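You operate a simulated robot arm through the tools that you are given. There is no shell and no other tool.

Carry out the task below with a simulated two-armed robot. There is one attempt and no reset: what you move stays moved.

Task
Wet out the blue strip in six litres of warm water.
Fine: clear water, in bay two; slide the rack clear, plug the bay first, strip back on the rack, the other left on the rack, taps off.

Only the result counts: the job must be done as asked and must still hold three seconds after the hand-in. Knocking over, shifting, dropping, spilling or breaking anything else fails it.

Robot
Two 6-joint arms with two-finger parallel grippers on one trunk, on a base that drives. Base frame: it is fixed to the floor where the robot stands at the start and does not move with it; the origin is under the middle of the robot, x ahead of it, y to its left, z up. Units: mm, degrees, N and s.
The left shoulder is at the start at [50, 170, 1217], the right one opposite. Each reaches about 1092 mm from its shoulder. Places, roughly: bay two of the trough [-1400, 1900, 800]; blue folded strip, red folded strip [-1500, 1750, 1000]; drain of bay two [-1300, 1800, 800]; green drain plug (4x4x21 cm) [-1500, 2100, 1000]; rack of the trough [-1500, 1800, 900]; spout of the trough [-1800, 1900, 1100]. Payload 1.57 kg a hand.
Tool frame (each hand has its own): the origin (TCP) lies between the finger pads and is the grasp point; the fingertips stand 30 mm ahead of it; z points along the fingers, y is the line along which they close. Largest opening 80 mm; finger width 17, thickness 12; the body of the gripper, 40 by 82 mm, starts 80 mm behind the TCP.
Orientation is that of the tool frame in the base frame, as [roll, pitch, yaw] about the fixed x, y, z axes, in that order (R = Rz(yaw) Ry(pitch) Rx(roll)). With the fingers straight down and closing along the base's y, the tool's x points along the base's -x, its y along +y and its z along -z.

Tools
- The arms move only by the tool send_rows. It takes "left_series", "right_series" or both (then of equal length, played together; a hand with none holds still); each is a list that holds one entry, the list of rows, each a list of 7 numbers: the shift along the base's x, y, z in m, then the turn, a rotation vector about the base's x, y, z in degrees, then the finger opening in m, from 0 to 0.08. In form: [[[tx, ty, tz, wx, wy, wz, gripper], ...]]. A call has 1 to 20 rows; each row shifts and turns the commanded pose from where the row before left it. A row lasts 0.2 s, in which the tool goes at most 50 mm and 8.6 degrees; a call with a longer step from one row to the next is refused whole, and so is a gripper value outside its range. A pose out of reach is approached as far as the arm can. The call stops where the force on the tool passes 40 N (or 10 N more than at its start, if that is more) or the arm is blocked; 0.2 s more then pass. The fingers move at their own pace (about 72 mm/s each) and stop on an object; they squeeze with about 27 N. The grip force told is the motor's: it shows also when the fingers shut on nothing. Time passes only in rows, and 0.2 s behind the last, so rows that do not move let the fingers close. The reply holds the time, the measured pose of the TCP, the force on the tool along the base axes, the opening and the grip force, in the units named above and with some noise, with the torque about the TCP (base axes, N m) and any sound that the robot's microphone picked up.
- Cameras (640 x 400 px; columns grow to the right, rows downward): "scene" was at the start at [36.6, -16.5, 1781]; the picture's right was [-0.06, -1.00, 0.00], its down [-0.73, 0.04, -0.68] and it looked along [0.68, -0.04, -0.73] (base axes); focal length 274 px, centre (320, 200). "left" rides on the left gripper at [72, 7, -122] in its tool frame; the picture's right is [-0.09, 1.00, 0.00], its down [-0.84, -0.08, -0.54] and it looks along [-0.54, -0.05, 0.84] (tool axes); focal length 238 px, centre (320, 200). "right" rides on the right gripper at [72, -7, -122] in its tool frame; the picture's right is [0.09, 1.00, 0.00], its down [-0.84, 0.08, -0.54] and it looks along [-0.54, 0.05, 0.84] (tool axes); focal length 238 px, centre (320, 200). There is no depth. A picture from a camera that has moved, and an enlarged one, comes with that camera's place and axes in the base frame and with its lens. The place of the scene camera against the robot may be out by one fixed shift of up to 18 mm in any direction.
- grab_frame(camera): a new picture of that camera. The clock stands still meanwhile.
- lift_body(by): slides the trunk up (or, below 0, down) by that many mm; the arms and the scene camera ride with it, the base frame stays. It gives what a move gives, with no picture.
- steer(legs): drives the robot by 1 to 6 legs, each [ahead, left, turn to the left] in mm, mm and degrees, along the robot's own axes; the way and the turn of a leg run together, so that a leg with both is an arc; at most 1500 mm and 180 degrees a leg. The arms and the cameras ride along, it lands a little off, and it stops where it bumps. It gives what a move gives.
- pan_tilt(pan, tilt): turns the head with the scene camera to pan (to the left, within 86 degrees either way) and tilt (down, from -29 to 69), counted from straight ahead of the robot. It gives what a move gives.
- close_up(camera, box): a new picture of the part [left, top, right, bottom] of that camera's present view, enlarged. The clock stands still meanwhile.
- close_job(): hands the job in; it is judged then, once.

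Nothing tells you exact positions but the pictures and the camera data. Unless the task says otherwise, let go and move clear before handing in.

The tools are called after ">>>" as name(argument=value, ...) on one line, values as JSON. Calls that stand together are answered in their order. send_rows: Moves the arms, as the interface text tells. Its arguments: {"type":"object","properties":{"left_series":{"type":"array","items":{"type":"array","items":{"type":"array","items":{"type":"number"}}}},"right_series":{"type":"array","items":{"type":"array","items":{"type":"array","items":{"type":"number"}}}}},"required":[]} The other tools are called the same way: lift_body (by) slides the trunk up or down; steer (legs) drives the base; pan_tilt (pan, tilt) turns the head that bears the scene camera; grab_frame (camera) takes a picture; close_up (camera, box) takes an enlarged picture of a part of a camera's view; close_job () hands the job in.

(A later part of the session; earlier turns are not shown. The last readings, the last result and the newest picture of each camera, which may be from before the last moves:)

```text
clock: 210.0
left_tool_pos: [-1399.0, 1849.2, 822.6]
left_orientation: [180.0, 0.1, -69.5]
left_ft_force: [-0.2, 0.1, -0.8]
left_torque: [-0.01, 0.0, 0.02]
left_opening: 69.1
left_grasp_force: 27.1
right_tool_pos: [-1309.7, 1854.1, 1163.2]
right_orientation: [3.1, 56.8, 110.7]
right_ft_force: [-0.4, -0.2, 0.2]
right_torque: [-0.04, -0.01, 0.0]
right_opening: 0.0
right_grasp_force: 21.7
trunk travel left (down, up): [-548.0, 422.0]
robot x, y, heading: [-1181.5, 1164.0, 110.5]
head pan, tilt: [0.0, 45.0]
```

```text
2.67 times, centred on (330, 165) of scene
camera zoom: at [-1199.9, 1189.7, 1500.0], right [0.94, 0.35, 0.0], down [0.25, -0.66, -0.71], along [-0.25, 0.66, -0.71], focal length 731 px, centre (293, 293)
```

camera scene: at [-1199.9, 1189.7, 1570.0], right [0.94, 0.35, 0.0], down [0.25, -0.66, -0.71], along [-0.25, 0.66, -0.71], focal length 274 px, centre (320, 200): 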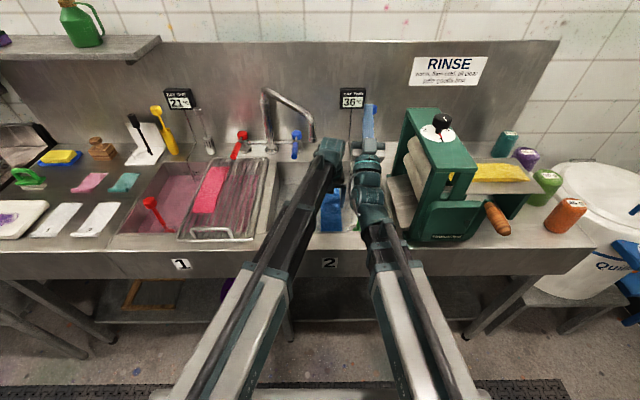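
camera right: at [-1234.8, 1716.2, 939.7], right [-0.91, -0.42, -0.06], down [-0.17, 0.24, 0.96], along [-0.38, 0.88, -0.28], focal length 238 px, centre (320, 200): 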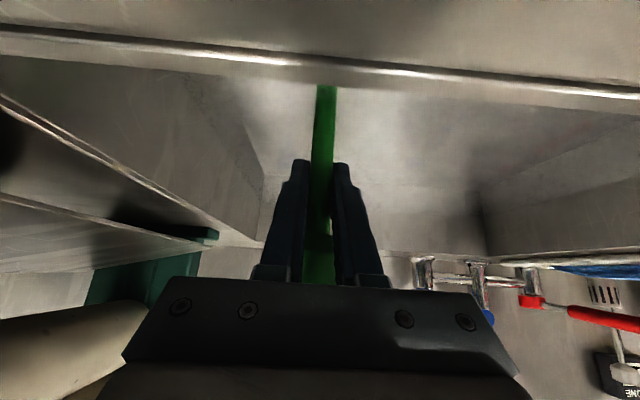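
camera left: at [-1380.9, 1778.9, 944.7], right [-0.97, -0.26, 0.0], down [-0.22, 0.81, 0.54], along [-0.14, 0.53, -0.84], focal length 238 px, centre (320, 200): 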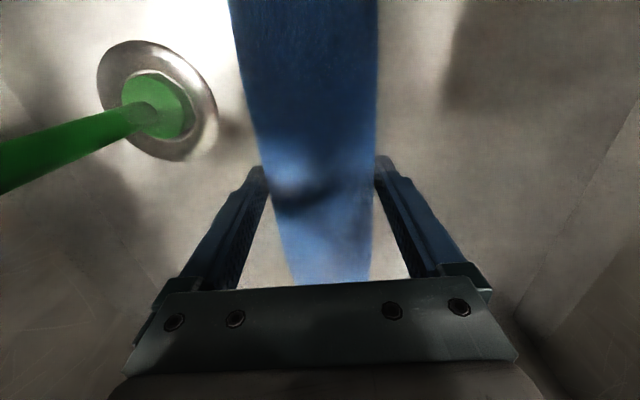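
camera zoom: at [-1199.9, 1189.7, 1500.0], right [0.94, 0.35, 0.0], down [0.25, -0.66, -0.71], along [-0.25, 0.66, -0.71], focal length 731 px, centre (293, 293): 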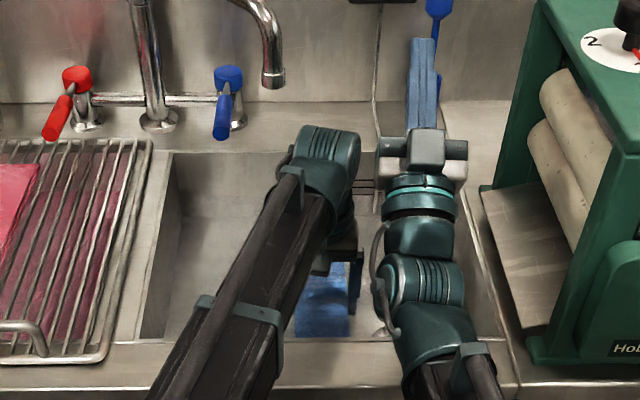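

The strip is under water and darkening. I lower it a few mm more and let it soak.

>>> lift_body(by=-6)

>>> send_rows(left_series=[[[0, 0, 0, 0, 0, 0, 0.05], [0, 0, 0, 0, 0, 0, 0.05], [0, 0, 0, 0, 0, 0, 0.05], [0, 0, 0, 0, 0, 0, 0.05], [0, 0, 0, 0, 0, 0, 0.05], [0, 0, 0, 0, 0, 0, 0.05], [0, 0, 0, 0, 0, 0, 0.05], [0, 0, 0, 0, 0, 0, 0.05], [0, 0, 0, 0, 0, 0, 0.05], [0, 0, 0, 0, 0, 0, 0.05], [0, 0, 0, 0, 0, 0, 0.05], [0, 0, 0, 0, 0, 0, 0.05], [0, 0, 0, 0, 0, 0, 0.05], [0, 0, 0, 0, 0, 0, 0.05], [0, 0, 0, 0, 0, 0, 0.05], [0, 0, 0, 0, 0, 0, 0.05], [0, 0, 0, 0, 0, 0, 0.05], [0, 0, 0, 0, 0, 0, 0.05], [0, 0, 0, 0, 0, 0, 0.05], [0, 0, 0, 0, 0, 0, 0.05]]])

>>> grab_frame(camera="left")

>>> grab_frame(camera="scene")

```text
clock: 210.5
left_tool_pos: [-1400.1, 1848.7, 817.7]
left_orientation: [-180.0, 0.0, -69.4]
left_ft_force: [-0.1, -0.5, -0.2]
left_torque: [0.02, -0.02, -0.02]
left_opening: 68.9
left_grasp_force: 26.9
right_tool_pos: [-1309.5, 1854.0, 1158.0]
right_orientation: [3.1, 56.9, 110.5]
right_ft_force: [0.6, 0.3, 0.0]
right_torque: [0.01, 0.03, -0.03]
right_opening: 0.0
right_grasp_force: 21.7
trunk travel left (down, up): [-542.0, 428.0]
robot x, y, heading: [-1181.5, 1161.6, 110.5]
head pan, tilt: [0.0, 45.0]
```

```text
clock: 214.7
left_tool_pos: [-1398.8, 1849.0, 817.1]
left_orientation: [180.0, 0.2, -69.5]
left_ft_force: [0.5, -0.4, -0.4]
left_torque: [0.0, -0.02, -0.01]
left_opening: 69.5
left_grasp_force: 27.3
right_tool_pos: [-1309.6, 1854.7, 1155.5]
right_orientation: [3.1, 56.9, 110.5]
right_ft_force: [-0.5, 1.2, -0.5]
right_torque: [0.03, 0.02, -0.02]
right_opening: 0.1
right_grasp_force: 21.2
trunk travel left (down, up): [-542.0, 428.0]
robot x, y, heading: [-1182.0, 1163.3, 110.4]
head pan, tilt: [0.0, 45.0]
```

```text
taken
camera left: at [-1381.0, 1779.0, 938.6], right [-0.97, -0.26, 0.0], down [-0.22, 0.81, 0.54], along [-0.14, 0.53, -0.84], focal length 238 px, centre (320, 200)
```

left: 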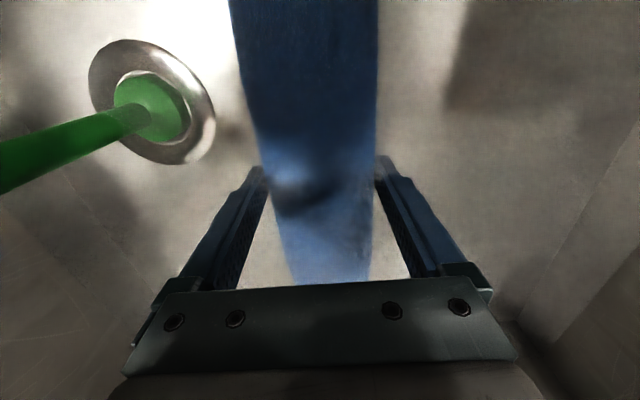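

```text
taken
camera scene: at [-1199.9, 1189.9, 1493.9], right [0.94, 0.35, 0.0], down [0.25, -0.66, -0.71], along [-0.25, 0.66, -0.71], focal length 274 px, centre (320, 200)
```

scene: 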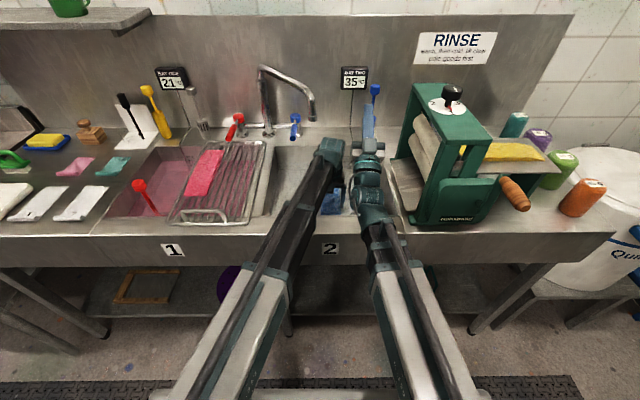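

The strip is soaking, but the water has cooled to 35 °C, on the cool side of warm. I will finish this dip, lay the strip back on the rack, refresh the bay with hot to about 39 °C at 6 L, and dip again. First I lift the strip out.

>>> lift_body(by=80)

>>> grab_frame(camera="left")

>>> lift_body(by=125)

>>> close_up(camera="scene", box=[260, 110, 400, 260])

```text
clock: 215.9
left_tool_pos: [-1397.9, 1848.6, 897.1]
left_orientation: [180.0, 0.1, -69.5]
left_ft_force: [0.5, 0.3, -2.1]
left_torque: [-0.02, 0.0, 0.0]
left_opening: 69.8
left_grasp_force: 27.0
right_tool_pos: [-1309.9, 1853.6, 1237.9]
right_orientation: [3.1, 56.9, 110.5]
right_ft_force: [0.5, -0.4, 0.3]
right_torque: [0.02, 0.01, -0.01]
right_opening: 0.1
right_grasp_force: 21.2
trunk travel left (down, up): [-622.0, 348.0]
robot x, y, heading: [-1184.5, 1162.8, 110.6]
head pan, tilt: [0.0, 45.0]
```

```text
taken
camera left: at [-1381.0, 1779.1, 1018.5], right [-0.97, -0.26, 0.0], down [-0.22, 0.81, 0.54], along [-0.14, 0.52, -0.84], focal length 238 px, centre (320, 200)
```

left: 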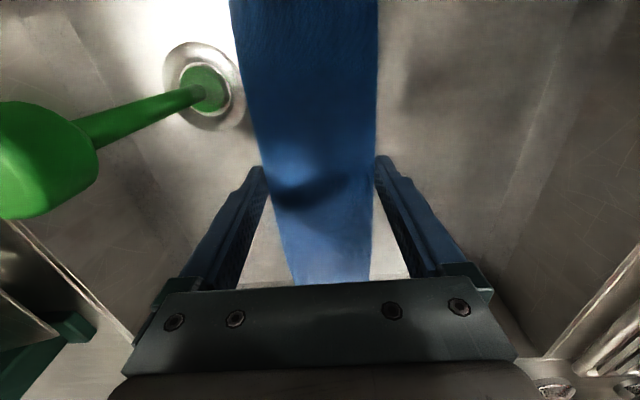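

```text
clock: 217.4
left_tool_pos: [-1399.1, 1848.9, 1021.9]
left_orientation: [180.0, 0.1, -69.5]
left_ft_force: [0.6, 0.0, -0.8]
left_torque: [-0.03, 0.0, -0.01]
left_opening: 69.5
left_grasp_force: 26.7
right_tool_pos: [-1309.7, 1854.9, 1361.5]
right_orientation: [3.1, 56.8, 110.6]
right_ft_force: [-0.4, 0.2, -0.6]
right_torque: [-0.01, 0.0, -0.02]
right_opening: 0.1
right_grasp_force: 21.0
trunk travel left (down, up): [-747.0, 223.0]
robot x, y, heading: [-1180.7, 1161.0, 110.5]
head pan, tilt: [0.0, 45.0]
```

```text
2.67 times, centred on (330, 185) of scene
camera zoom: at [-1200.0, 1190.1, 1698.9], right [0.94, 0.35, 0.0], down [0.25, -0.66, -0.71], along [-0.25, 0.66, -0.71], focal length 731 px, centre (293, 240)
```

zoom: 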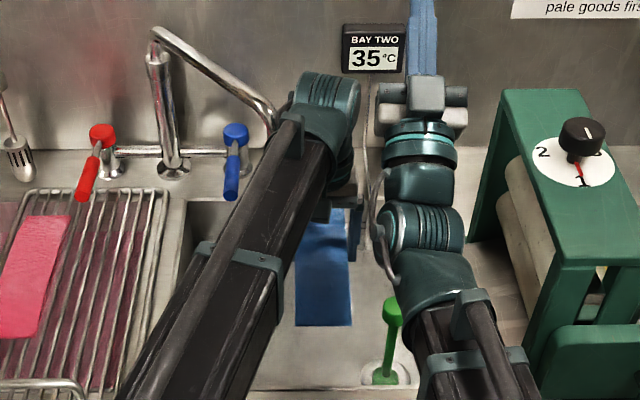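

The strip is clearly darker – wet. I carry it back over its place on the rack.

>>> send_rows(left_series=[[[-0.0279, -0.0105, 0, 0, 0, 0, 0.05], [-0.0279, -0.0105, 0, 0, 0, 0, 0.05], [-0.0279, -0.0105, 0, 0, 0, 0, 0.05], [-0.0279, -0.0105, 0, 0, 0, 0, 0.05], [-0.0279, -0.0105, 0, 0, 0, 0, 0.05], [-0.0279, -0.0105, 0, 0, 0, 0, 0.05], [-0.0279, -0.0105, 0, 0, 0, 0, 0.05], [-0.0279, -0.0105, 0, 0, 0, 0, 0.05], [-0.0279, -0.0105, 0, 0, 0, 0, 0.05], [-0.0279, -0.0105, 0, 0, 0, 0, 0.05], [-0.0081, 0.0215, 0, 0, 0, 0, 0.05], [-0.0081, 0.0215, 0, 0, 0, 0, 0.05]]])

>>> grab_frame(camera="left")

```text
clock: 220.1
left_tool_pos: [-1694.8, 1788.5, 1021.0]
left_orientation: [180.0, 0.2, -69.5]
left_ft_force: [-0.4, 0.7, -2.3]
left_torque: [-0.01, 0.02, 0.02]
left_opening: 69.5
left_grasp_force: 26.9
right_tool_pos: [-1310.9, 1854.7, 1362.1]
right_orientation: [3.1, 57.0, 110.6]
right_ft_force: [-0.4, 0.1, -0.1]
right_torque: [0.01, -0.01, -0.03]
right_opening: 0.5
right_grasp_force: 21.0
trunk travel left (down, up): [-747.0, 223.0]
robot x, y, heading: [-1182.7, 1164.6, 110.5]
head pan, tilt: [0.0, 45.0]
```

```text
taken
camera left: at [-1676.0, 1717.0, 1143.4], right [-0.96, -0.26, 0.0], down [-0.22, 0.81, 0.54], along [-0.14, 0.52, -0.84], focal length 238 px, centre (320, 200)
```

left: 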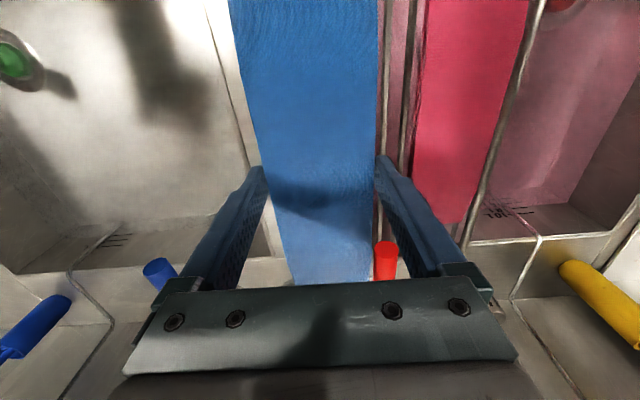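

>>> lift_body(by=-70)

>>> lift_body(by=-5)

>>> send_rows(left_series=[[[0, 0, 0, 0, 0, 0, 0.08], [0, 0, 0, 0, 0, 0, 0.08], [0, 0, 0, 0, 0, 0, 0.08]]])

>>> grab_frame(camera="left")

```text
clock: 221.1
left_tool_pos: [-1694.6, 1785.2, 951.4]
left_orientation: [-179.9, 0.1, -69.5]
left_ft_force: [-0.7, 0.2, -1.8]
left_torque: [0.0, -0.02, 0.01]
left_opening: 69.5
left_grasp_force: 26.6
right_tool_pos: [-1310.4, 1854.0, 1291.5]
right_orientation: [3.1, 56.8, 110.6]
right_ft_force: [-0.1, 0.0, -0.3]
right_torque: [-0.04, -0.02, 0.01]
right_opening: 0.1
right_grasp_force: 20.8
trunk travel left (down, up): [-677.0, 293.0]
robot x, y, heading: [-1186.0, 1166.6, 110.6]
head pan, tilt: [0.0, 45.0]
```

```text
clock: 221.7
left_tool_pos: [-1692.9, 1784.6, 946.8]
left_orientation: [180.0, 0.1, -69.5]
left_ft_force: [0.6, -0.1, -1.4]
left_torque: [0.0, 0.03, -0.03]
left_opening: 69.2
left_grasp_force: 26.9
right_tool_pos: [-1310.0, 1853.6, 1285.9]
right_orientation: [3.1, 56.9, 110.7]
right_ft_force: [0.0, -0.6, -0.1]
right_torque: [-0.01, 0.0, 0.0]
right_opening: 0.0
right_grasp_force: 21.3
trunk travel left (down, up): [-672.0, 298.0]
robot x, y, heading: [-1183.7, 1161.8, 110.6]
head pan, tilt: [0.0, 45.0]
```

```text
clock: 222.5
left_tool_pos: [-1694.6, 1786.5, 946.7]
left_orientation: [179.9, 0.1, -69.4]
left_ft_force: [0.6, -0.3, -0.2]
left_torque: [-0.01, 0.0, 0.03]
left_opening: 80.0
left_grasp_force: 0.2
right_tool_pos: [-1308.1, 1854.4, 1286.9]
right_orientation: [3.1, 56.9, 110.6]
right_ft_force: [-0.6, 0.1, 0.8]
right_torque: [0.04, -0.01, 0.0]
right_opening: 0.1
right_grasp_force: 21.2
trunk travel left (down, up): [-672.0, 298.0]
robot x, y, heading: [-1184.1, 1161.5, 110.4]
head pan, tilt: [0.0, 45.0]
```

```text
taken
camera left: at [-1675.4, 1716.5, 1068.6], right [-0.97, -0.26, 0.0], down [-0.22, 0.81, 0.54], along [-0.14, 0.53, -0.84], focal length 238 px, centre (320, 200)
```

left: 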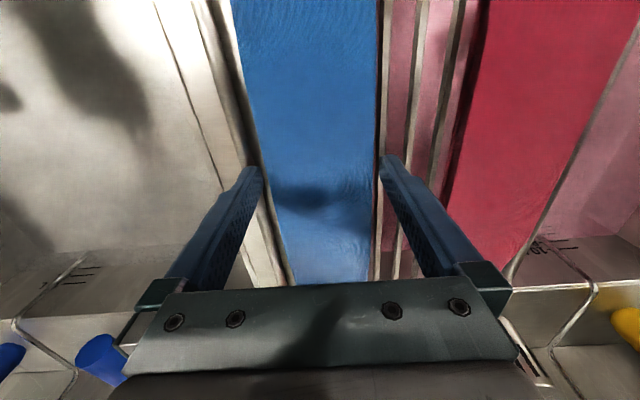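

The wet strip lies back on the rack. I rise a little and bring the left hand back in front of the red lever.

>>> lift_body(by=60)

>>> send_rows(left_series=[[[-0.0105, 0.0076, 0.002, 7.36, 2.77, 0, 0.05], [-0.0103, 0.0071, 0.006, 7.36, 2.77, 0, 0.05], [-0.0099, 0.0061, 0.0099, 7.36, 2.77, 0, 0.05], [-0.0093, 0.0045, 0.0136, 7.36, 2.77, 0, 0.05], [-0.0086, 0.0026, 0.0171, 7.36, 2.77, 0, 0.05], [-0.0077, 0.0002, 0.0202, 7.36, 2.77, 0, 0.05], [-0.0066, -0.0026, 0.0229, 7.36, 2.77, 0, 0.05]]])

>>> grab_frame(camera="left")

>>> grab_frame(camera="scene")

```text
clock: 223.5
left_tool_pos: [-1694.3, 1786.3, 1006.8]
left_orientation: [-180.0, 0.2, -69.5]
left_ft_force: [-1.0, -0.8, -0.1]
left_torque: [0.0, -0.02, 0.0]
left_opening: 80.1
left_grasp_force: 0.0
right_tool_pos: [-1309.0, 1855.4, 1346.3]
right_orientation: [3.0, 56.9, 110.6]
right_ft_force: [-0.3, 1.0, 0.1]
right_torque: [-0.02, 0.03, -0.02]
right_opening: 0.0
right_grasp_force: 21.7
trunk travel left (down, up): [-732.0, 238.0]
robot x, y, heading: [-1179.4, 1165.3, 110.8]
head pan, tilt: [0.0, 45.0]
```

```text
clock: 225.1
left_tool_pos: [-1757.0, 1813.0, 1101.8]
left_orientation: [179.7, 55.2, -69.5]
left_ft_force: [-0.3, -0.1, -0.6]
left_torque: [0.0, 0.0, 0.03]
left_opening: 49.9
left_grasp_force: 0.1
right_tool_pos: [-1309.2, 1853.6, 1347.8]
right_orientation: [3.0, 56.8, 110.6]
right_ft_force: [-1.0, 0.4, 0.9]
right_torque: [-0.01, 0.01, 0.01]
right_opening: 0.1
right_grasp_force: 20.9
trunk travel left (down, up): [-732.0, 238.0]
robot x, y, heading: [-1182.9, 1162.7, 110.4]
head pan, tilt: [0.0, 45.0]
```

```text
taken
camera left: at [-1714.5, 1677.5, 1112.0], right [-0.95, -0.3, 0.08], down [0.06, 0.06, 1.0], along [-0.3, 0.95, -0.04], focal length 238 px, centre (320, 200)
```

left: 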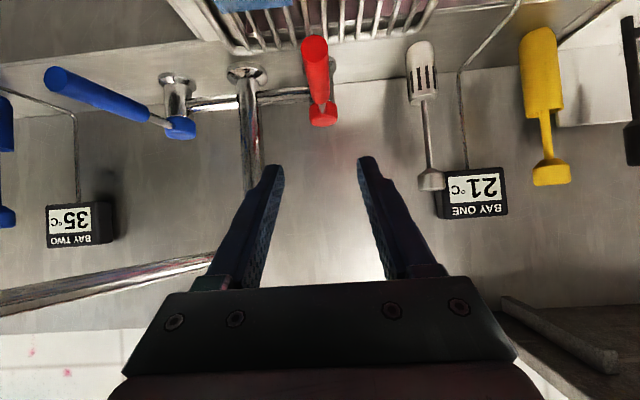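

```text
taken
camera scene: at [-1199.9, 1189.6, 1684.0], right [0.94, 0.35, 0.0], down [0.25, -0.66, -0.71], along [-0.25, 0.66, -0.71], focal length 274 px, centre (320, 200)
```

scene: 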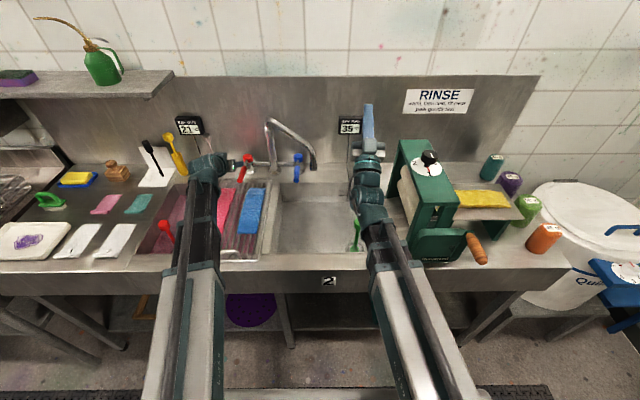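

>>> lift_body(by=-115)

>>> send_rows(left_series=[[[-0.006, 0.0137, 0, 0, 0, 0, 0.045], [-0.0053, 0.014, 0, 0, 0, 0, 0.045], [-0.0053, 0.014, 0, 0, 0, 0, 0.045], [-0.0046, 0.0122, 0, 0, 0, 0, 0.045]]])

>>> grab_frame(camera="left")

```text
clock: 226.5
left_tool_pos: [-1757.1, 1812.5, 986.4]
left_orientation: [179.8, 55.1, -69.7]
left_ft_force: [0.1, -0.1, -0.5]
left_torque: [0.01, 0.01, -0.04]
left_opening: 50.3
left_grasp_force: 0.1
right_tool_pos: [-1309.8, 1854.1, 1231.8]
right_orientation: [3.2, 56.7, 110.6]
right_ft_force: [0.6, 0.3, 0.5]
right_torque: [0.0, -0.02, -0.02]
right_opening: 0.0
right_grasp_force: 21.5
trunk travel left (down, up): [-617.0, 353.0]
robot x, y, heading: [-1183.9, 1160.8, 110.4]
head pan, tilt: [0.0, 45.0]
```

```text
clock: 227.5
left_tool_pos: [-1778.7, 1865.9, 986.0]
left_orientation: [180.0, 55.1, -69.6]
left_ft_force: [0.3, -0.4, 0.5]
left_torque: [0.0, 0.0, -0.01]
left_opening: 45.0
left_grasp_force: 0.1
right_tool_pos: [-1309.0, 1853.9, 1231.7]
right_orientation: [3.0, 56.9, 110.6]
right_ft_force: [0.1, -0.3, -0.2]
right_torque: [0.0, 0.02, 0.0]
right_opening: 0.0
right_grasp_force: 21.1
trunk travel left (down, up): [-617.0, 353.0]
robot x, y, heading: [-1181.9, 1163.9, 110.5]
head pan, tilt: [0.0, 45.0]
```

```text
taken
camera left: at [-1735.7, 1732.2, 996.7], right [-0.95, -0.3, 0.08], down [0.06, 0.06, 1.0], along [-0.3, 0.95, -0.04], focal length 238 px, centre (320, 200)
```

left: 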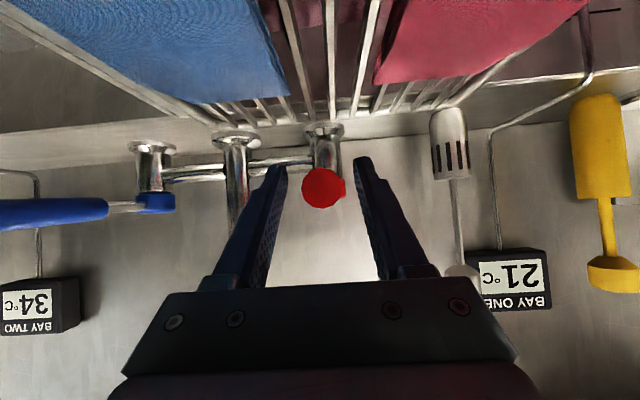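

The display is down to 34 °C, so the water really cools. I open the hot tap well (about 45°) and will overfill, then drain to 6 L just before the second dip.

>>> send_rows(left_series=[[[-0.0181, -0.0025, 0, 0, 0, 0, 0.045], [-0.0181, -0.0025, 0, 0, 0, 0, 0.045], [-0.0181, -0.0025, 0, 0, 0, 0, 0.045], [-0.0181, -0.0025, 0, 0, 0, 0, 0.045], [-0.0181, -0.0025, 0, 0, 0, 0, 0.045], [0, 0, 0, 0, 0, 0, 0.045], [0, 0, 0, 0, 0, 0, 0.045], [0, 0, 0, 0, 0, 0, 0.045], [0, 0, 0, 0, 0, 0, 0.045], [0, 0, 0, 0, 0, 0, 0.045], [0, 0, 0, 0, 0, 0, 0.045], [0, 0, 0, 0, 0, 0, 0.045], [0, 0, 0, 0, 0, 0, 0.045], [0, 0, 0, 0, 0, 0, 0.045], [0, 0, 0, 0, 0, 0, 0.045], [0, 0, 0, 0, 0, 0, 0.045], [0, 0, 0, 0, 0, 0, 0.045], [0, 0, 0, 0, 0, 0, 0.045], [0, 0, 0, 0, 0, 0, 0.045]]])

>>> grab_frame(camera="scene")

>>> close_up(camera="scene", box=[325, 80, 375, 120])

>>> close_up(camera="scene", box=[333, 160, 363, 180])

```text
clock: 231.5
left_tool_pos: [-1869.1, 1853.4, 986.2]
left_orientation: [179.8, 55.1, -69.6]
left_ft_force: [1.2, -0.1, 0.4]
left_torque: [0.01, -0.01, 0.0]
left_opening: 45.2
left_grasp_force: 0.2
right_tool_pos: [-1309.2, 1854.2, 1232.3]
right_orientation: [3.0, 56.9, 110.6]
right_ft_force: [0.1, 0.1, -0.3]
right_torque: [0.02, 0.0, -0.03]
right_opening: 0.0
right_grasp_force: 21.6
trunk travel left (down, up): [-617.0, 353.0]
robot x, y, heading: [-1182.3, 1160.9, 110.3]
head pan, tilt: [0.0, 45.0]
```

```text
taken
camera scene: at [-1200.0, 1189.8, 1569.0], right [0.94, 0.35, 0.0], down [0.25, -0.66, -0.71], along [-0.25, 0.66, -0.71], focal length 274 px, centre (320, 200)
```

scene: 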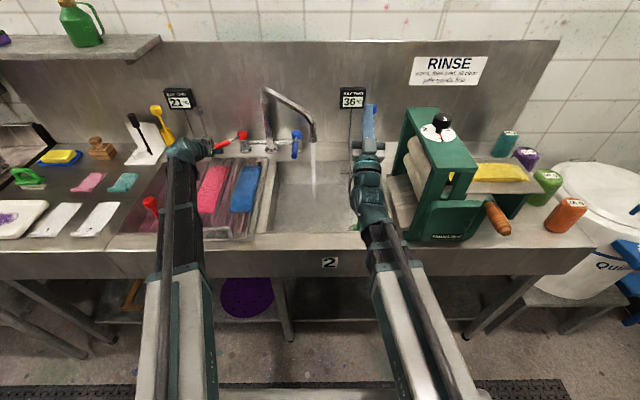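

```text
10.00 times, centred on (350, 100) of scene
camera zoom: at [-1200.0, 1189.8, 1569.0], right [0.94, 0.35, 0.0], down [0.25, -0.66, -0.71], along [-0.25, 0.66, -0.71], focal length 2741 px, centre (20, 1200)
```

zoom: 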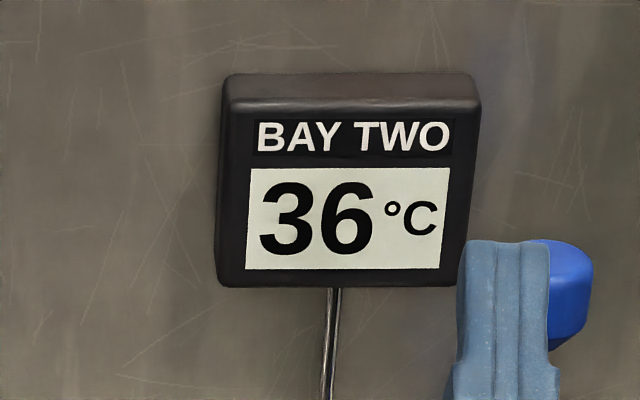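

```text
16.00 times, centred on (348, 170) of scene
camera zoom: at [-1200.0, 1189.8, 1569.0], right [0.94, 0.35, 0.0], down [0.25, -0.66, -0.71], along [-0.25, 0.66, -0.71], focal length 4386 px, centre (-128, 680)
```

zoom: 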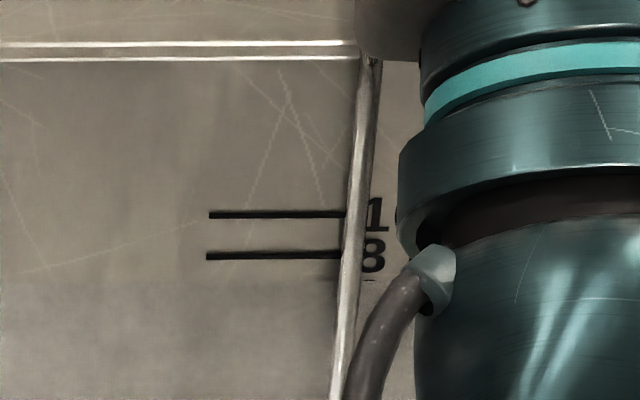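

Hot raises it quickly (6.7 L, 36 °C and rising). I let it run on.

>>> send_rows(left_series=[[[0, 0, 0, 0, 0, 0, 0.045], [0, 0, 0, 0, 0, 0, 0.045], [0, 0, 0, 0, 0, 0, 0.045], [0, 0, 0, 0, 0, 0, 0.045], [0, 0, 0, 0, 0, 0, 0.045], [0, 0, 0, 0, 0, 0, 0.045], [0, 0, 0, 0, 0, 0, 0.045], [0, 0, 0, 0, 0, 0, 0.045], [0, 0, 0, 0, 0, 0, 0.045], [0, 0, 0, 0, 0, 0, 0.045], [0, 0, 0, 0, 0, 0, 0.045], [0, 0, 0, 0, 0, 0, 0.045], [0, 0, 0, 0, 0, 0, 0.045], [0, 0, 0, 0, 0, 0, 0.045], [0, 0, 0, 0, 0, 0, 0.045], [0, 0, 0, 0, 0, 0, 0.045], [0, 0, 0, 0, 0, 0, 0.045], [0, 0, 0, 0, 0, 0, 0.045], [0, 0, 0, 0, 0, 0, 0.045], [0, 0, 0, 0, 0, 0, 0.045]]])

>>> close_up(camera="scene", box=[320, 80, 380, 190])

```text
clock: 235.7
left_tool_pos: [-1867.7, 1852.0, 985.8]
left_orientation: [179.7, 55.1, -69.6]
left_ft_force: [0.4, 0.4, -0.5]
left_torque: [0.0, 0.01, -0.03]
left_opening: 45.5
left_grasp_force: 0.3
right_tool_pos: [-1309.8, 1855.2, 1231.6]
right_orientation: [3.2, 56.9, 110.6]
right_ft_force: [-0.3, 0.6, 0.4]
right_torque: [0.0, 0.0, 0.02]
right_opening: 0.2
right_grasp_force: 21.3
trunk travel left (down, up): [-617.0, 353.0]
robot x, y, heading: [-1184.4, 1165.7, 110.4]
head pan, tilt: [0.0, 45.0]
```

```text
3.64 times, centred on (350, 135) of scene
camera zoom: at [-1200.0, 1189.8, 1569.0], right [0.94, 0.35, 0.0], down [0.25, -0.66, -0.71], along [-0.25, 0.66, -0.71], focal length 997 px, centre (211, 436)
```

zoom: 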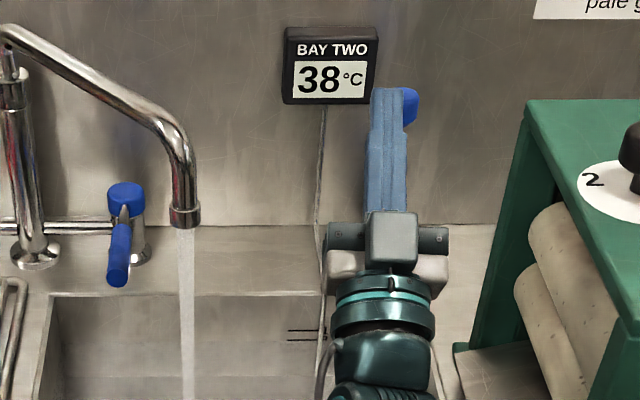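

>>> send_rows(left_series=[[[0, 0, 0, 0, 0, 0, 0.045], [0, 0, 0, 0, 0, 0, 0.045], [0, 0, 0, 0, 0, 0, 0.045], [0, 0, 0, 0, 0, 0, 0.045], [0, 0, 0, 0, 0, 0, 0.045], [0, 0, 0, 0, 0, 0, 0.045], [0, 0, 0, 0, 0, 0, 0.045], [0, 0, 0, 0, 0, 0, 0.045], [0, 0, 0, 0, 0, 0, 0.045], [0, 0, 0, 0, 0, 0, 0.045], [0, 0, 0, 0, 0, 0, 0.045], [0, 0, 0, 0, 0, 0, 0.045], [0, 0, 0, 0, 0, 0, 0.045], [0, 0, 0, 0, 0, 0, 0.045], [0, 0, 0, 0, 0, 0, 0.045], [0, 0, 0, 0, 0, 0, 0.045], [0, 0, 0, 0, 0, 0, 0.045], [0, 0, 0, 0, 0, 0, 0.045], [0, 0, 0, 0, 0, 0, 0.045], [0, 0, 0, 0, 0, 0, 0.045]]])

>>> close_up(camera="scene", box=[320, 80, 380, 190])

>>> close_up(camera="scene", box=[333, 160, 363, 180])

```text
clock: 239.9
left_tool_pos: [-1868.6, 1852.5, 985.9]
left_orientation: [179.8, 55.0, -69.6]
left_ft_force: [-0.5, 0.2, 0.1]
left_torque: [0.0, -0.02, -0.03]
left_opening: 45.5
left_grasp_force: 0.3
right_tool_pos: [-1309.4, 1855.1, 1231.9]
right_orientation: [3.1, 56.9, 110.5]
right_ft_force: [0.3, 0.2, 0.1]
right_torque: [-0.02, 0.02, -0.04]
right_opening: 0.1
right_grasp_force: 21.3
trunk travel left (down, up): [-617.0, 353.0]
robot x, y, heading: [-1180.7, 1166.0, 110.4]
head pan, tilt: [0.0, 45.0]
```

```text
3.64 times, centred on (350, 135) of scene
camera zoom: at [-1200.0, 1189.8, 1569.0], right [0.94, 0.35, 0.0], down [0.25, -0.66, -0.71], along [-0.25, 0.66, -0.71], focal length 997 px, centre (211, 436)
```

zoom: 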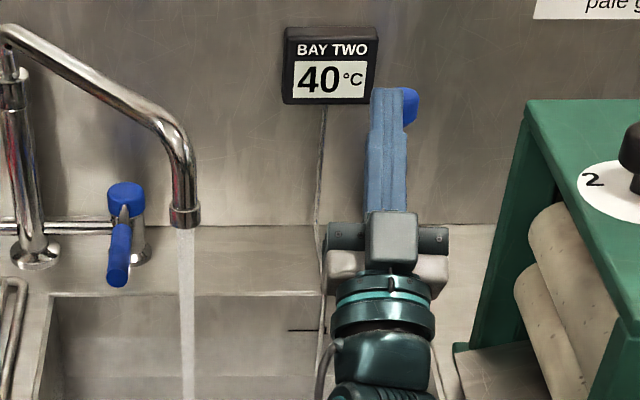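

```text
16.00 times, centred on (348, 170) of scene
camera zoom: at [-1200.0, 1189.8, 1569.0], right [0.94, 0.35, 0.0], down [0.25, -0.66, -0.71], along [-0.25, 0.66, -0.71], focal length 4386 px, centre (-128, 680)
```

zoom: 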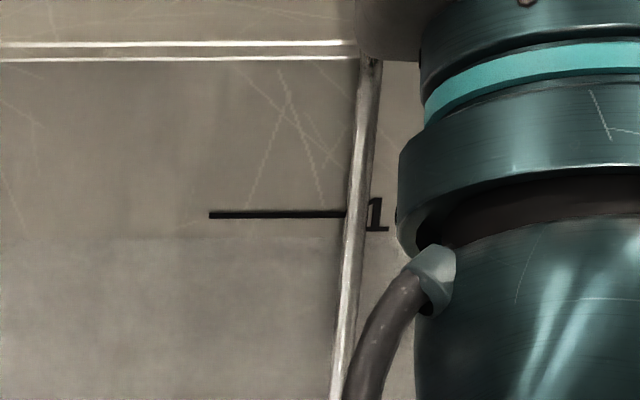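

>>> send_rows(left_series=[[[0, 0, 0, 0, 0, 0, 0.045], [0, 0, 0, 0, 0, 0, 0.045], [0, 0, 0, 0, 0, 0, 0.045], [0, 0, 0, 0, 0, 0, 0.045], [0, 0, 0, 0, 0, 0, 0.045], [0, 0, 0, 0, 0, 0, 0.045], [0, 0, 0, 0, 0, 0, 0.045], [0, 0, 0, 0, 0, 0, 0.045], [0, 0, 0, 0, 0, 0, 0.045], [0, 0, 0, 0, 0, 0, 0.045], [0, 0, 0, 0, 0, 0, 0.045], [0, 0, 0, 0, 0, 0, 0.045], [0.0249, 0.004, 0, 0, 0, 0, 0.045], [0.0249, 0.004, 0, 0, 0, 0, 0.045], [0.0249, 0.004, 0, 0, 0, 0, 0.045], [0.0259, 0.0044, 0, 0, 0, 0, 0.045]]])

>>> grab_frame(camera="left")

>>> grab_frame(camera="scene")

```text
clock: 243.3
left_tool_pos: [-1769.1, 1869.1, 986.4]
left_orientation: [179.7, 55.1, -69.6]
left_ft_force: [-0.6, -0.4, 0.1]
left_torque: [0.02, 0.0, -0.01]
left_opening: 45.9
left_grasp_force: 0.5
right_tool_pos: [-1308.8, 1853.9, 1231.5]
right_orientation: [3.2, 56.9, 110.7]
right_ft_force: [0.2, 0.8, 0.0]
right_torque: [0.01, -0.02, -0.01]
right_opening: 0.1
right_grasp_force: 21.7
trunk travel left (down, up): [-617.0, 353.0]
robot x, y, heading: [-1183.8, 1164.0, 110.7]
head pan, tilt: [0.0, 45.0]
```

```text
taken
camera left: at [-1726.1, 1735.5, 996.8], right [-0.95, -0.3, 0.08], down [0.06, 0.06, 1.0], along [-0.3, 0.95, -0.04], focal length 238 px, centre (320, 200)
```

left: 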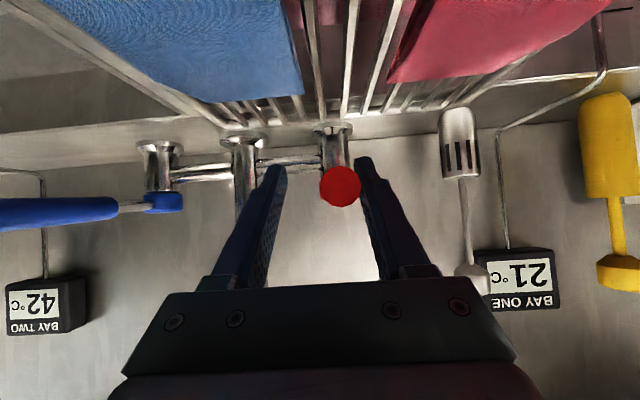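

```text
taken
camera scene: at [-1200.1, 1189.8, 1569.0], right [0.94, 0.35, 0.0], down [0.25, -0.66, -0.71], along [-0.25, 0.66, -0.71], focal length 274 px, centre (320, 200)
```

scene: 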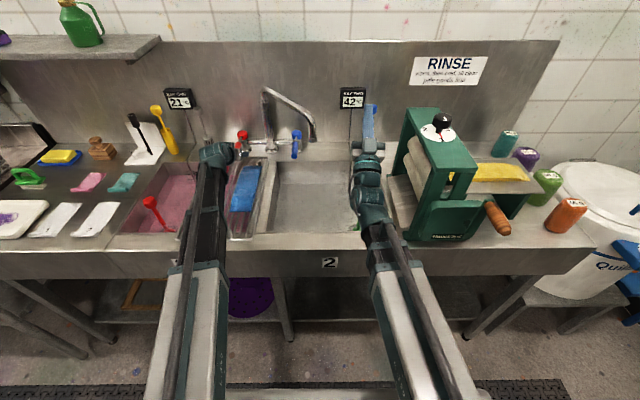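

42 °C, red shut. I press it to its stop once more, withdraw and level the left hand, raise the trunk and swing the right hand down to above the plug.

>>> send_rows(left_series=[[[0.0037, 0.0014, 0, 0, 0, 0, 0.045], [-0.0056, -0.0021, 0, 0, 0, 0, 0.05], [0.0088, -0.0234, 0, 0, 0, 0, 0.05], [0.0088, -0.0234, 0, 0, 0, 0, 0.05], [0.0037, -0.0097, 0.024, 7.02, 2.64, 0, 0.05], [0.0048, -0.0128, 0.0257, 7.02, 2.64, 0, 0.05], [0.006, -0.016, 0.027, 7.02, 2.64, 0, 0.05], [0.0073, -0.0194, 0.0278, 7.02, 2.64, 0, 0.05]]])

>>> lift_body(by=112)

>>> send_rows(right_series=[[[-0.0043, 0.0148, -0.0245, -7.01, -2.64, 0, 0.08], [-0.0032, 0.0117, -0.0261, -7.01, -2.64, 0, 0.08], [-0.0019, 0.0084, -0.0272, -7.01, -2.64, 0, 0.08], [-0.0007, 0.0051, -0.0279, -7.01, -2.64, 0, 0.08], [0.0006, 0.0016, -0.0278, -7.01, -2.64, 0, 0.08], [0.0019, -0.0018, -0.0278, -7.01, -2.64, 0, 0.08], [0.0032, -0.0051, -0.0271, -7.01, -2.64, 0, 0.08], [0.0044, -0.0084, -0.0259, -7.01, -2.64, 0, 0.08], [0.0056, -0.0115, -0.0242, -7.01, -2.64, 0, 0.08], [0.0066, -0.0143, -0.0221, -7.01, -2.64, 0, 0.08], [0.0076, -0.0169, -0.0197, -7.01, -2.64, 0, 0.08]]])

>>> grab_frame(camera="right")

>>> grab_frame(camera="scene")

```text
clock: 245.1
left_tool_pos: [-1730.7, 1763.8, 1092.7]
left_orientation: [178.2, 85.0, -71.3]
left_ft_force: [0.2, 0.2, 0.7]
left_torque: [-0.02, 0.01, 0.01]
left_opening: 50.1
left_grasp_force: 0.1
right_tool_pos: [-1308.2, 1854.7, 1232.1]
right_orientation: [3.1, 56.8, 110.6]
right_ft_force: [0.4, -0.4, 0.1]
right_torque: [0.02, 0.0, 0.03]
right_opening: 0.0
right_grasp_force: 21.0
trunk travel left (down, up): [-617.0, 353.0]
robot x, y, heading: [-1182.7, 1161.4, 110.3]
head pan, tilt: [0.0, 45.0]
```

```text
clock: 246.6
left_tool_pos: [-1731.4, 1764.2, 1203.8]
left_orientation: [178.5, 84.8, -71.0]
left_ft_force: [0.2, -0.1, -0.1]
left_torque: [-0.03, 0.0, 0.03]
left_opening: 50.3
left_grasp_force: 0.0
right_tool_pos: [-1309.1, 1854.7, 1344.3]
right_orientation: [3.1, 56.9, 110.6]
right_ft_force: [0.2, -0.6, 0.0]
right_torque: [0.01, 0.01, -0.03]
right_opening: 0.0
right_grasp_force: 21.1
trunk travel left (down, up): [-729.0, 241.0]
robot x, y, heading: [-1180.4, 1165.2, 110.2]
head pan, tilt: [0.0, 45.0]
```

```text
clock: 249.0
left_tool_pos: [-1732.4, 1766.3, 1204.3]
left_orientation: [178.4, 85.0, -71.0]
left_ft_force: [0.3, -1.0, -0.5]
left_torque: [0.01, 0.01, -0.02]
left_opening: 50.1
left_grasp_force: 0.2
right_tool_pos: [-1289.6, 1837.1, 1057.3]
right_orientation: [-176.9, 40.8, -69.4]
right_ft_force: [0.0, 0.7, 0.9]
right_torque: [0.03, -0.01, -0.05]
right_opening: 80.1
right_grasp_force: 0.0
right hand out of reach, approached as far as the arm can: row 6
trunk travel left (down, up): [-729.0, 241.0]
robot x, y, heading: [-1185.5, 1159.5, 110.6]
head pan, tilt: [0.0, 45.0]
```

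```text
taken
camera right: at [-1242.6, 1712.4, 1102.7], right [-0.92, -0.38, -0.1], down [-0.2, 0.23, 0.95], along [-0.34, 0.9, -0.29], focal length 238 px, centre (320, 200)
```

right: 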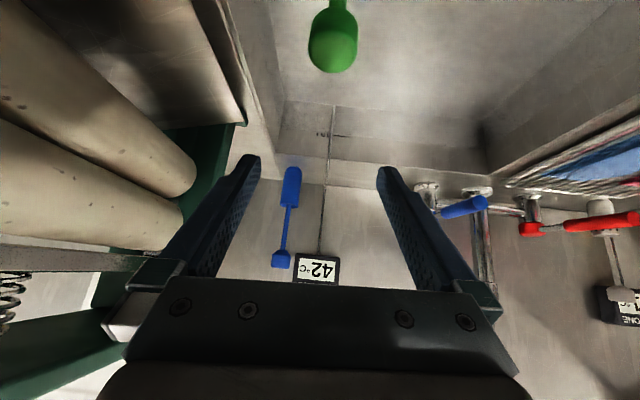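

```text
taken
camera scene: at [-1199.9, 1189.8, 1681.0], right [0.94, 0.35, 0.0], down [0.25, -0.66, -0.71], along [-0.25, 0.66, -0.71], focal length 274 px, centre (320, 200)
```

scene: 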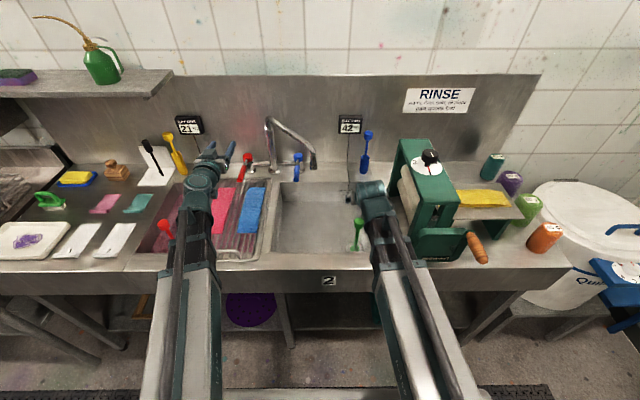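

The hand is 3° rolled; I correct that, then lower and grip the stem.

>>> send_rows(right_series=[[[0.0008, 0.0016, 0, -0.83, 2.2, 2.03, 0.08]]])

>>> lift_body(by=-162)

>>> send_rows(right_series=[[[0, 0, 0, 0, 0, 0, 0.0], [0, 0, 0, 0, 0, 0, 0.0], [0, 0, 0, 0, 0, 0, 0.0], [0, 0, 0, 0, 0, 0, 0.0]]])

>>> grab_frame(camera="right")

>>> close_up(camera="scene", box=[300, 60, 400, 190])

```text
clock: 249.4
left_tool_pos: [-1731.4, 1764.5, 1204.8]
left_orientation: [178.4, 84.9, -71.0]
left_ft_force: [0.6, -0.5, -0.2]
left_torque: [0.02, -0.01, 0.0]
left_opening: 49.9
left_grasp_force: 0.2
right_tool_pos: [-1288.1, 1840.0, 1056.9]
right_orientation: [-179.8, 40.7, -69.4]
right_ft_force: [-0.3, -0.2, 0.2]
right_torque: [0.0, -0.02, -0.01]
right_opening: 80.1
right_grasp_force: 0.0
trunk travel left (down, up): [-729.0, 241.0]
robot x, y, heading: [-1187.0, 1159.8, 110.7]
head pan, tilt: [0.0, 45.0]
```

```text
clock: 251.2
left_tool_pos: [-1731.7, 1764.7, 1042.7]
left_orientation: [178.4, 84.9, -71.0]
left_ft_force: [0.5, -0.3, 0.2]
left_torque: [0.0, -0.01, -0.01]
left_opening: 49.9
left_grasp_force: 0.2
right_tool_pos: [-1289.2, 1839.8, 896.0]
right_orientation: [-179.9, 40.7, -69.4]
right_ft_force: [0.8, 0.2, 0.0]
right_torque: [-0.01, 0.02, -0.02]
right_opening: 80.1
right_grasp_force: 0.1
trunk travel left (down, up): [-567.0, 403.0]
robot x, y, heading: [-1182.5, 1161.4, 110.6]
head pan, tilt: [0.0, 45.0]
```

```text
clock: 252.2
left_tool_pos: [-1731.6, 1764.7, 1043.1]
left_orientation: [178.4, 84.9, -71.0]
left_ft_force: [-0.6, -0.9, -0.2]
left_torque: [-0.03, -0.02, -0.01]
left_opening: 50.2
left_grasp_force: 0.1
right_tool_pos: [-1288.8, 1839.4, 895.7]
right_orientation: [-179.9, 40.8, -69.3]
right_ft_force: [0.2, 0.2, 0.6]
right_torque: [0.01, -0.02, -0.03]
right_opening: 13.4
right_grasp_force: 26.8
trunk travel left (down, up): [-567.0, 403.0]
robot x, y, heading: [-1180.0, 1163.5, 110.8]
head pan, tilt: [0.0, 45.0]
```

```text
taken
camera right: at [-1235.8, 1716.6, 940.4], right [-0.91, -0.42, -0.06], down [-0.17, 0.23, 0.96], along [-0.38, 0.88, -0.28], focal length 238 px, centre (320, 200)
```

right: 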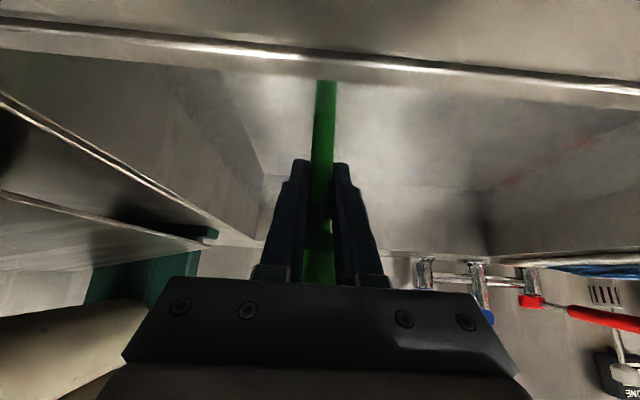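

```text
3.08 times, centred on (350, 125) of scene
camera zoom: at [-1199.9, 1189.8, 1519.0], right [0.94, 0.35, 0.0], down [0.25, -0.66, -0.71], along [-0.25, 0.66, -0.71], focal length 844 px, centre (228, 431)
```

zoom: 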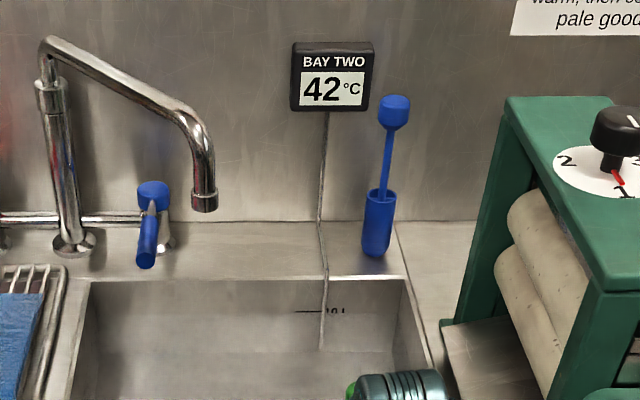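

>>> lift_body(by=40)

>>> send_rows(right_series=[[[0, 0, 0, 0, 0, 0, 0.0], [0, 0, 0, 0, 0, 0, 0.0], [0, 0, 0, 0, 0, 0, 0.0], [0, 0, 0, 0, 0, 0, 0.0], [0, 0, 0, 0, 0, 0, 0.0], [0, 0, 0, 0, 0, 0, 0.0], [0, 0, 0, 0, 0, 0, 0.0], [0, 0, 0, 0, 0, 0, 0.0], [0, 0, 0, 0, 0, 0, 0.0], [0, 0, 0, 0, 0, 0, 0.0], [0, 0, 0, 0, 0, 0, 0.0], [0, 0, 0, 0, 0, 0, 0.0], [0, 0, 0, 0, 0, 0, 0.0], [0, 0, 0, 0, 0, 0, 0.0], [0, 0, 0, 0, 0, 0, 0.0]]])

>>> close_up(camera="scene", box=[338, 160, 368, 180])

```text
clock: 253.0
left_tool_pos: [-1731.6, 1764.7, 1083.1]
left_orientation: [178.4, 84.9, -70.9]
left_ft_force: [0.7, -0.1, 0.7]
left_torque: [-0.03, -0.05, 0.03]
left_opening: 49.9
left_grasp_force: 0.1
right_tool_pos: [-1289.1, 1841.0, 936.8]
right_orientation: [-179.9, 40.9, -69.3]
right_ft_force: [0.1, 0.2, -1.4]
right_torque: [0.01, -0.01, -0.03]
right_opening: 13.2
right_grasp_force: 27.0
trunk travel left (down, up): [-607.0, 363.0]
robot x, y, heading: [-1184.0, 1160.4, 110.5]
head pan, tilt: [0.0, 45.0]
```

```text
clock: 256.2
left_tool_pos: [-1730.9, 1764.7, 1082.8]
left_orientation: [178.4, 84.9, -70.9]
left_ft_force: [0.2, -0.3, 0.4]
left_torque: [-0.01, 0.0, -0.02]
left_opening: 50.2
left_grasp_force: 0.0
right_tool_pos: [-1288.6, 1840.0, 935.2]
right_orientation: [-179.9, 40.9, -69.5]
right_ft_force: [-0.1, -0.4, -1.7]
right_torque: [0.02, 0.0, 0.02]
right_opening: 13.3
right_grasp_force: 26.5
trunk travel left (down, up): [-607.0, 363.0]
robot x, y, heading: [-1185.3, 1163.8, 110.6]
head pan, tilt: [0.0, 45.0]
```

```text
16.00 times, centred on (353, 170) of scene
camera zoom: at [-1200.0, 1189.8, 1558.9], right [0.94, 0.35, 0.0], down [0.25, -0.66, -0.71], along [-0.25, 0.66, -0.71], focal length 4386 px, centre (-208, 680)
```

zoom: 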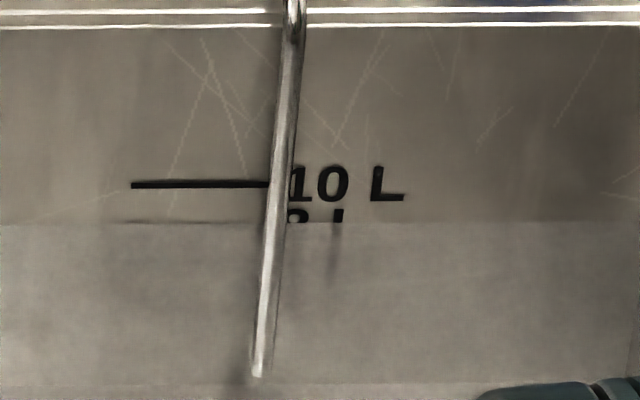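

>>> send_rows(right_series=[[[0, 0, 0, 0, 0, 0, 0.0], [0, 0, 0, 0, 0, 0, 0.0], [0, 0, 0, 0, 0, 0, 0.0], [0, 0, 0, 0, 0, 0, 0.0], [0, 0, 0, 0, 0, 0, 0.0], [0, 0, 0, 0, 0, 0, 0.0], [0, 0, 0, 0, 0, 0, 0.0], [0, 0, 0, 0, 0, 0, 0.0], [0, 0, 0, 0, 0, 0, 0.0], [0, 0, 0, 0, 0, 0, 0.0], [0, 0, 0, 0, 0, 0, 0.0], [0, 0, 0, 0, 0, 0, 0.0], [0, 0, 0, 0, 0, 0, 0.0], [0, 0, 0, 0, 0, 0, 0.0], [0, 0, 0, 0, 0, 0, 0.0]]])

>>> close_up(camera="scene", box=[338, 160, 368, 180])

```text
clock: 259.4
left_tool_pos: [-1731.7, 1764.8, 1081.9]
left_orientation: [178.4, 84.9, -71.0]
left_ft_force: [0.6, -0.9, 0.3]
left_torque: [0.01, 0.01, 0.01]
left_opening: 49.8
left_grasp_force: 0.1
right_tool_pos: [-1288.9, 1840.2, 934.6]
right_orientation: [-180.0, 40.8, -69.5]
right_ft_force: [0.3, 0.4, -1.2]
right_torque: [-0.02, 0.0, -0.02]
right_opening: 13.4
right_grasp_force: 26.8
trunk travel left (down, up): [-607.0, 363.0]
robot x, y, heading: [-1186.0, 1163.3, 110.7]
head pan, tilt: [0.0, 45.0]
```

```text
16.00 times, centred on (353, 170) of scene
camera zoom: at [-1200.0, 1189.8, 1558.9], right [0.94, 0.35, 0.0], down [0.25, -0.66, -0.71], along [-0.25, 0.66, -0.71], focal length 4386 px, centre (-208, 680)
```

zoom: 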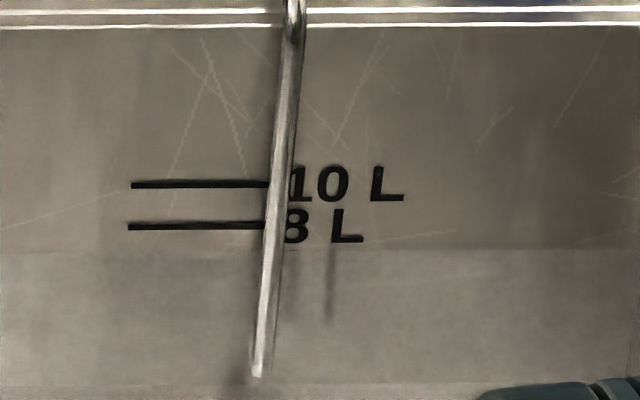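

>>> send_rows(right_series=[[[0, 0, 0, 0, 0, 0, 0.0], [0, 0, 0, 0, 0, 0, 0.0], [0, 0, 0, 0, 0, 0, 0.0], [0, 0, 0, 0, 0, 0, 0.0], [0, 0, 0, 0, 0, 0, 0.0], [0, 0, 0, 0, 0, 0, 0.0], [0, 0, 0, 0, 0, 0, 0.0], [0, 0, 0, 0, 0, 0, 0.0]]])

>>> close_up(camera="scene", box=[338, 160, 368, 180])

```text
clock: 261.2
left_tool_pos: [-1731.1, 1764.2, 1082.7]
left_orientation: [178.4, 85.0, -71.0]
left_ft_force: [-0.5, -0.7, 0.7]
left_torque: [-0.01, 0.02, 0.03]
left_opening: 49.9
left_grasp_force: 0.1
right_tool_pos: [-1288.0, 1839.5, 935.1]
right_orientation: [-179.8, 40.9, -69.3]
right_ft_force: [0.5, 0.2, -1.2]
right_torque: [-0.01, 0.02, 0.03]
right_opening: 13.2
right_grasp_force: 26.9
trunk travel left (down, up): [-607.0, 363.0]
robot x, y, heading: [-1187.7, 1165.1, 110.5]
head pan, tilt: [0.0, 45.0]
```

```text
16.00 times, centred on (353, 170) of scene
camera zoom: at [-1200.0, 1189.8, 1558.9], right [0.94, 0.35, 0.0], down [0.25, -0.66, -0.71], along [-0.25, 0.66, -0.71], focal length 4386 px, centre (-208, 680)
```

zoom: 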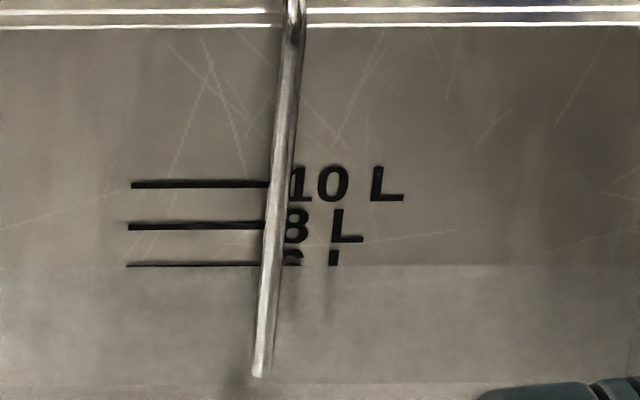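

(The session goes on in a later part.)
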